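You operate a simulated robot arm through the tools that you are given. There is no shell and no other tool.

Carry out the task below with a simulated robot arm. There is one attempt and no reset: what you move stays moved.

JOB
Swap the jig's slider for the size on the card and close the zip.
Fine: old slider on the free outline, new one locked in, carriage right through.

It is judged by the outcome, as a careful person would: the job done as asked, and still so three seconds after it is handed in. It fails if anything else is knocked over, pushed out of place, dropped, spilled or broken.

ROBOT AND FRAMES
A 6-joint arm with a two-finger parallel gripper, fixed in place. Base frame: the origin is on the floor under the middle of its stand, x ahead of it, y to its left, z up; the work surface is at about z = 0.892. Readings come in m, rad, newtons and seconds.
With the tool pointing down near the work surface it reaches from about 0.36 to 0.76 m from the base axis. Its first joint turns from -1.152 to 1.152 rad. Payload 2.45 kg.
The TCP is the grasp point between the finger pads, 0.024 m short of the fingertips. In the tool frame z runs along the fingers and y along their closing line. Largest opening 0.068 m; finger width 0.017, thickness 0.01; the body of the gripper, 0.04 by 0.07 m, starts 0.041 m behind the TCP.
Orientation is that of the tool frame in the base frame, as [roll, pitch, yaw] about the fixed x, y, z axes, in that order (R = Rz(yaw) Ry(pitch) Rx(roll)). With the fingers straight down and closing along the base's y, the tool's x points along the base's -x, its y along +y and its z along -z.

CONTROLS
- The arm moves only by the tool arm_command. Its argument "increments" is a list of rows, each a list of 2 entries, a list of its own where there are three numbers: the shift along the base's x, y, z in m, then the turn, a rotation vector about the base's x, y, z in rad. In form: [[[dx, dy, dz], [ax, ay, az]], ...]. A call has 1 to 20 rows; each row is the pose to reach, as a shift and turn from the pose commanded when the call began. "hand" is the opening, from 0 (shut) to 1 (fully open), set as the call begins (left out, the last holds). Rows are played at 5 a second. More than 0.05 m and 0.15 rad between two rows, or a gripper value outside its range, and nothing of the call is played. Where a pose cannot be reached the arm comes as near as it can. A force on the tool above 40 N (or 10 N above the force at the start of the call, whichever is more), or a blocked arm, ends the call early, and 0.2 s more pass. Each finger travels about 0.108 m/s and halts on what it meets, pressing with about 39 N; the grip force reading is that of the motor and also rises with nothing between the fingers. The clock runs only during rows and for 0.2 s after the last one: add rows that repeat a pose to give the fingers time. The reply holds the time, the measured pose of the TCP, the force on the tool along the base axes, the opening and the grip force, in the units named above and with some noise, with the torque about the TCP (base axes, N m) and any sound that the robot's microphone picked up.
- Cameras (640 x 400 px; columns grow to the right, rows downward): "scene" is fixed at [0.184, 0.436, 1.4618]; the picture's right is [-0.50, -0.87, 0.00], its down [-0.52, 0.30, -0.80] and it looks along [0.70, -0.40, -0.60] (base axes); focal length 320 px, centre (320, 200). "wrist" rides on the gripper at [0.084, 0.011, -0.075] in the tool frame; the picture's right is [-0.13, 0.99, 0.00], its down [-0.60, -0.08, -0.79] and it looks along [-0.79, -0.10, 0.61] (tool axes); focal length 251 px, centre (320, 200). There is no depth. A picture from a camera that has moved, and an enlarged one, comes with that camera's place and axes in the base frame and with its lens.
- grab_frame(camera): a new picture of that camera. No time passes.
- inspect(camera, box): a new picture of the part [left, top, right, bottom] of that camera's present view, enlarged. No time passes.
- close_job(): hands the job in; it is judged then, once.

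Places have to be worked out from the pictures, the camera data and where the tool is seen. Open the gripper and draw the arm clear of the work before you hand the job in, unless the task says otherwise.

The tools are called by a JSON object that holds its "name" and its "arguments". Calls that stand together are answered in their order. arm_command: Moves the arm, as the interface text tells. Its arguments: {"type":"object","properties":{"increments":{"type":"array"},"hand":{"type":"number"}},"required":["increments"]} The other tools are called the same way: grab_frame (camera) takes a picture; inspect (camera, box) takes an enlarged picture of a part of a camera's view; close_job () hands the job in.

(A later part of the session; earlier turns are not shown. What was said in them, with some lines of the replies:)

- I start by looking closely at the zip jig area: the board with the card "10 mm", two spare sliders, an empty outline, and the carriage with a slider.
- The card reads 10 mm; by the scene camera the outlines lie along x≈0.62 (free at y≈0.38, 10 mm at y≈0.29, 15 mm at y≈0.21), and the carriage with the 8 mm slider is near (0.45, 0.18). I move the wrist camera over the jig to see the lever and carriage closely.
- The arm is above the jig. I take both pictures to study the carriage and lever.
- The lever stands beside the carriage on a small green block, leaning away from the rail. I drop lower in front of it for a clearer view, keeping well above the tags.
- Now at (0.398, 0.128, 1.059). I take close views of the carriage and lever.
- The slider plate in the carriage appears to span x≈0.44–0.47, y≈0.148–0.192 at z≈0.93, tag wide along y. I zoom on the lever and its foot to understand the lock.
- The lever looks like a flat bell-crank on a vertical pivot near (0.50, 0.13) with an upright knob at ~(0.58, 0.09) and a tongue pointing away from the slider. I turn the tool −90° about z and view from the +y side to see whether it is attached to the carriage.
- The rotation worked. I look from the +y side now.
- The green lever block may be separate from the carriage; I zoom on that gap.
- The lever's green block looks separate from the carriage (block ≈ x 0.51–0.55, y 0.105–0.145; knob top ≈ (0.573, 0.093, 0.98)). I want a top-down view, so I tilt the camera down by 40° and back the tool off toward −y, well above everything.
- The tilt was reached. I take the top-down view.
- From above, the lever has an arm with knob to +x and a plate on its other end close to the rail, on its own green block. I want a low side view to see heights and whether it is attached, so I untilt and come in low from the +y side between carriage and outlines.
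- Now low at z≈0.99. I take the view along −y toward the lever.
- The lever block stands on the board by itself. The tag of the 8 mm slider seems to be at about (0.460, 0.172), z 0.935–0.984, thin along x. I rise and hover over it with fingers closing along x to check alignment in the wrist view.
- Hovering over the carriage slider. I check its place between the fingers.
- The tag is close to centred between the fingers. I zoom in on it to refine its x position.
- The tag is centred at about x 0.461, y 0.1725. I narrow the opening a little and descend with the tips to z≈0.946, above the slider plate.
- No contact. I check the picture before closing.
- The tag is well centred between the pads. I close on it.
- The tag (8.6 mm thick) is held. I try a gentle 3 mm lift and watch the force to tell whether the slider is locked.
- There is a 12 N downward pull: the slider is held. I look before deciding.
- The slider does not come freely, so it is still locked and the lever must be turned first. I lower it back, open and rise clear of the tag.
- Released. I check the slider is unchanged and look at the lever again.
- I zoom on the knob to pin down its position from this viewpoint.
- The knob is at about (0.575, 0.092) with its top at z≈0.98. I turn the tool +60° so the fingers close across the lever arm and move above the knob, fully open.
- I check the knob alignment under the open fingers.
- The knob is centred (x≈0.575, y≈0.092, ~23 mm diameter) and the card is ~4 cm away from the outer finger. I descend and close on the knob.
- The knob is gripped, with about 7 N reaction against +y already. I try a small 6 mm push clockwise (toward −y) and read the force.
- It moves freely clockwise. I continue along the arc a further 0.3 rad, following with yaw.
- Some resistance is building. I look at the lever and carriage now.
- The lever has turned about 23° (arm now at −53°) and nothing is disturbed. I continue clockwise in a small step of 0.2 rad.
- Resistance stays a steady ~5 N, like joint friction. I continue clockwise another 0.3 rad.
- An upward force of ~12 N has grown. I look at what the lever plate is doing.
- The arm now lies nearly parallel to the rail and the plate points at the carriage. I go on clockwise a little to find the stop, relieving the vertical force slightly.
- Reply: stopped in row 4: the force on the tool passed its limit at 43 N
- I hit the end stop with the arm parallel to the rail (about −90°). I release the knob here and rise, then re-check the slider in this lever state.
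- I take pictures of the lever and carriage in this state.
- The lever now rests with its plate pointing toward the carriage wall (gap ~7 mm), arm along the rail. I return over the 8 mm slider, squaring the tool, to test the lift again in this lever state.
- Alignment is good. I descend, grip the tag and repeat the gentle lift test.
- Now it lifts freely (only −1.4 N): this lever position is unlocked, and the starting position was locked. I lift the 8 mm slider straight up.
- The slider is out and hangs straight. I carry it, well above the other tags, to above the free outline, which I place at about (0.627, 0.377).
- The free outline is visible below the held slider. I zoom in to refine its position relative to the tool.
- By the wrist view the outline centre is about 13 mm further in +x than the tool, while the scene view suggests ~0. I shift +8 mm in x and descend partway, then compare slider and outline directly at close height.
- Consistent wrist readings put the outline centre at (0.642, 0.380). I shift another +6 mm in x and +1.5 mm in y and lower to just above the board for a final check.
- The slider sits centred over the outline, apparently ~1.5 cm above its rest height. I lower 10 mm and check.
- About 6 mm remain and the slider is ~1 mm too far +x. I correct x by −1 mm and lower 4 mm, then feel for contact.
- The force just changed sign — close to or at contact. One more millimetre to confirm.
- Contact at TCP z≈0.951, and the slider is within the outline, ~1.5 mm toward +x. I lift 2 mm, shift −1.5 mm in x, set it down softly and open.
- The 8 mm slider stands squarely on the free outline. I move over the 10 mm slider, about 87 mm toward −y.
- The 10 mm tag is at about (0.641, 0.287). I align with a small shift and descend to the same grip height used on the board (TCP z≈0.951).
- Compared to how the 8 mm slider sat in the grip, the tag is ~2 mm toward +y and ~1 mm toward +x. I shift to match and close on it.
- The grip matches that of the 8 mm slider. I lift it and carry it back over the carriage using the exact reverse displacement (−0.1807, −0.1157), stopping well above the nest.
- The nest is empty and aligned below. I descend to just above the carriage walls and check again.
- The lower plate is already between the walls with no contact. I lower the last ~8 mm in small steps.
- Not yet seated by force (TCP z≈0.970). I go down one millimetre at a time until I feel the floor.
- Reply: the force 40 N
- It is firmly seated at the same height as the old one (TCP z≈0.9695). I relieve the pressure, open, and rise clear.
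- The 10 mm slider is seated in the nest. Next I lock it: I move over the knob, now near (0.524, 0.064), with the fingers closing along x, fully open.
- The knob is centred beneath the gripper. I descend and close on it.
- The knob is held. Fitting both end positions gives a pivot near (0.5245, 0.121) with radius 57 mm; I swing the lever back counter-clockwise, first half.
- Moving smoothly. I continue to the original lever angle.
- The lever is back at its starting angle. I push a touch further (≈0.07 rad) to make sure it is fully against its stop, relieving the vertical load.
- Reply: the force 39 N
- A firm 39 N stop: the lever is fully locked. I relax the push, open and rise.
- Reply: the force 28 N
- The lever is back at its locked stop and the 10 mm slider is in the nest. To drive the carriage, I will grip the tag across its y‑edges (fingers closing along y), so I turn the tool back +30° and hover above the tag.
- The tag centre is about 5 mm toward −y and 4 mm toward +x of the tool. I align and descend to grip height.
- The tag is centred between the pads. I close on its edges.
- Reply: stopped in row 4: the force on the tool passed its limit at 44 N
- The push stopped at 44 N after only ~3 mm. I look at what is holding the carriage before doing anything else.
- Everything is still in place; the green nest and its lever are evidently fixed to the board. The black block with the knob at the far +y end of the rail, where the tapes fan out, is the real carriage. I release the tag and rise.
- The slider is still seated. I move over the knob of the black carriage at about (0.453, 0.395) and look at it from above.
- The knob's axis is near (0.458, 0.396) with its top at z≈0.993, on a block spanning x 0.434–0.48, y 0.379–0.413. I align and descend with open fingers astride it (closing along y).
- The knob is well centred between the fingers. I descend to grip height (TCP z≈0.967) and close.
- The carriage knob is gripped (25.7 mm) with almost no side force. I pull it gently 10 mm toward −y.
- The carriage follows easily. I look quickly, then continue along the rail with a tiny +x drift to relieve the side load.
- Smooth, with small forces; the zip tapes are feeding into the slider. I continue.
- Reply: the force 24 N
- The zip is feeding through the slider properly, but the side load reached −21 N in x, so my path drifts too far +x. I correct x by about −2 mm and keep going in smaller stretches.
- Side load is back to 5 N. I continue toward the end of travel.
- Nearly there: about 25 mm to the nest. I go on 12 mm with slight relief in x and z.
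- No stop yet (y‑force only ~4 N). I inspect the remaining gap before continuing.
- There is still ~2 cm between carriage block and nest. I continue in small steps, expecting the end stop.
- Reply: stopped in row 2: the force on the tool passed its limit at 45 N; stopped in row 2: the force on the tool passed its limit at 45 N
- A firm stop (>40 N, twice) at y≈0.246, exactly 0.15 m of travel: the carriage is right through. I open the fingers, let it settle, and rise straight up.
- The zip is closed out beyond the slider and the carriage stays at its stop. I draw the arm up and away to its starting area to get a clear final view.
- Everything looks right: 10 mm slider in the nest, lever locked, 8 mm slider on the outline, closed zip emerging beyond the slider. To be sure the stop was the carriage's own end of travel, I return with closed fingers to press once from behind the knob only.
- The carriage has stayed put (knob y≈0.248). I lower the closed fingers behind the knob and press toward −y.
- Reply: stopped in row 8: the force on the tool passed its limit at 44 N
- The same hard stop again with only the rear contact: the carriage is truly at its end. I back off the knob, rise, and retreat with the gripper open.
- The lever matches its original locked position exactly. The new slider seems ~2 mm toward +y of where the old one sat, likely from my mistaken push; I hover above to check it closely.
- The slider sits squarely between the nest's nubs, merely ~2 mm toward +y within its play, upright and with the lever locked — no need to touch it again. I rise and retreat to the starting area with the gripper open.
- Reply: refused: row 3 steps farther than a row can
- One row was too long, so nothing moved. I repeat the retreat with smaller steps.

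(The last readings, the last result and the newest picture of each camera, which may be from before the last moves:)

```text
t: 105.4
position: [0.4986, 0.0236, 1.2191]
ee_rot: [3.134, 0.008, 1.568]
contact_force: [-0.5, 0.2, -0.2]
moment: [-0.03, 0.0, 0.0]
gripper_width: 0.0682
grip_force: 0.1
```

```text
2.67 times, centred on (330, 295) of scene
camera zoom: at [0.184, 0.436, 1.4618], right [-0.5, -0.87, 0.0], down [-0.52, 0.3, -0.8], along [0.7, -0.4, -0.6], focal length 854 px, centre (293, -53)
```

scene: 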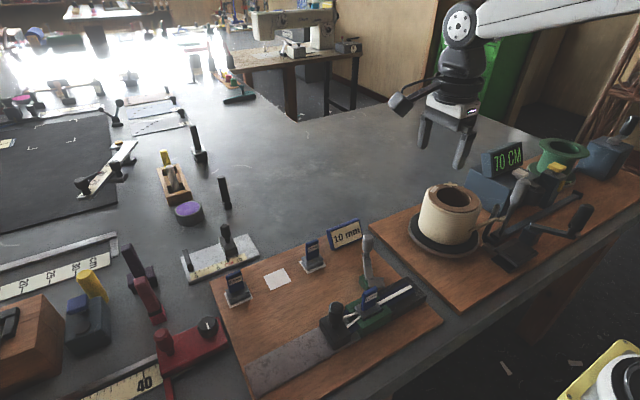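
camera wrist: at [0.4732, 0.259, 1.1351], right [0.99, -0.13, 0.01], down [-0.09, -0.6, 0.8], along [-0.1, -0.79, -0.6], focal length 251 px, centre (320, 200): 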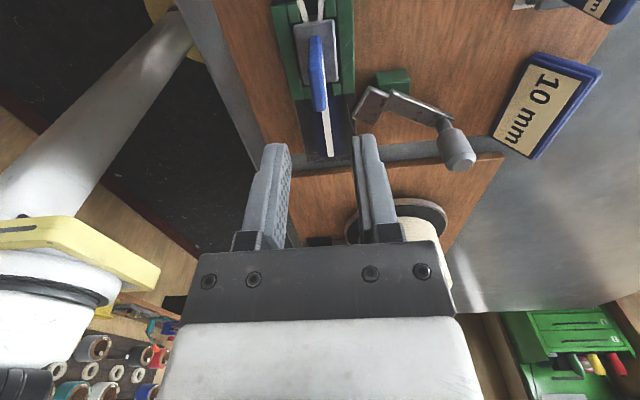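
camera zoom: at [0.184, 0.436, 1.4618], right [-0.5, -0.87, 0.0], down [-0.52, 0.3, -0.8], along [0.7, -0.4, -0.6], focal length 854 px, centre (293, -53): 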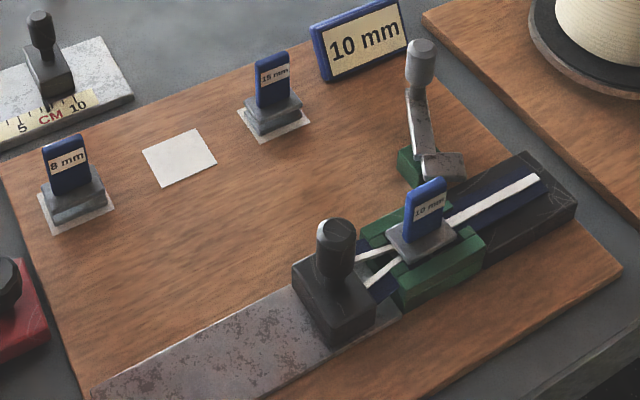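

The 8 mm slider stands on the outline that was free at the start, and the 10 mm slider is in the nest with the lever locked. The carriage is at its end stop with the zip closed behind the slider. Nothing else has moved and the arm is clear with the gripper open, so I hand the job in.

{"name": "close_job", "arguments": {}}

```text
The job is handed in.
```

The 10 mm slider from the card is now in the jig, locked, and the zip is closed. The job is handed in.

- **Old slider:** the 8 mm slider stands upright on the outline that was free at the start.
- **New slider:** the 10 mm slider is seated in the nest, and the lever is back against its locked stop. It sits about 2 mm off where the old one sat, because I first mistook the green nest for the carriage and pushed on the locked slider's tag with about 44 N. It is upright and still between the nest's corner nubs, so I left it there.
- **Carriage:** the black block with the knob travelled about 0.15 m to a hard stop. I pressed it again from behind to confirm that was its end of travel. The closed zip comes out past the slider.

In the last pictures nothing else has moved or been knocked over. The arm is back near its start position with the gripper open.
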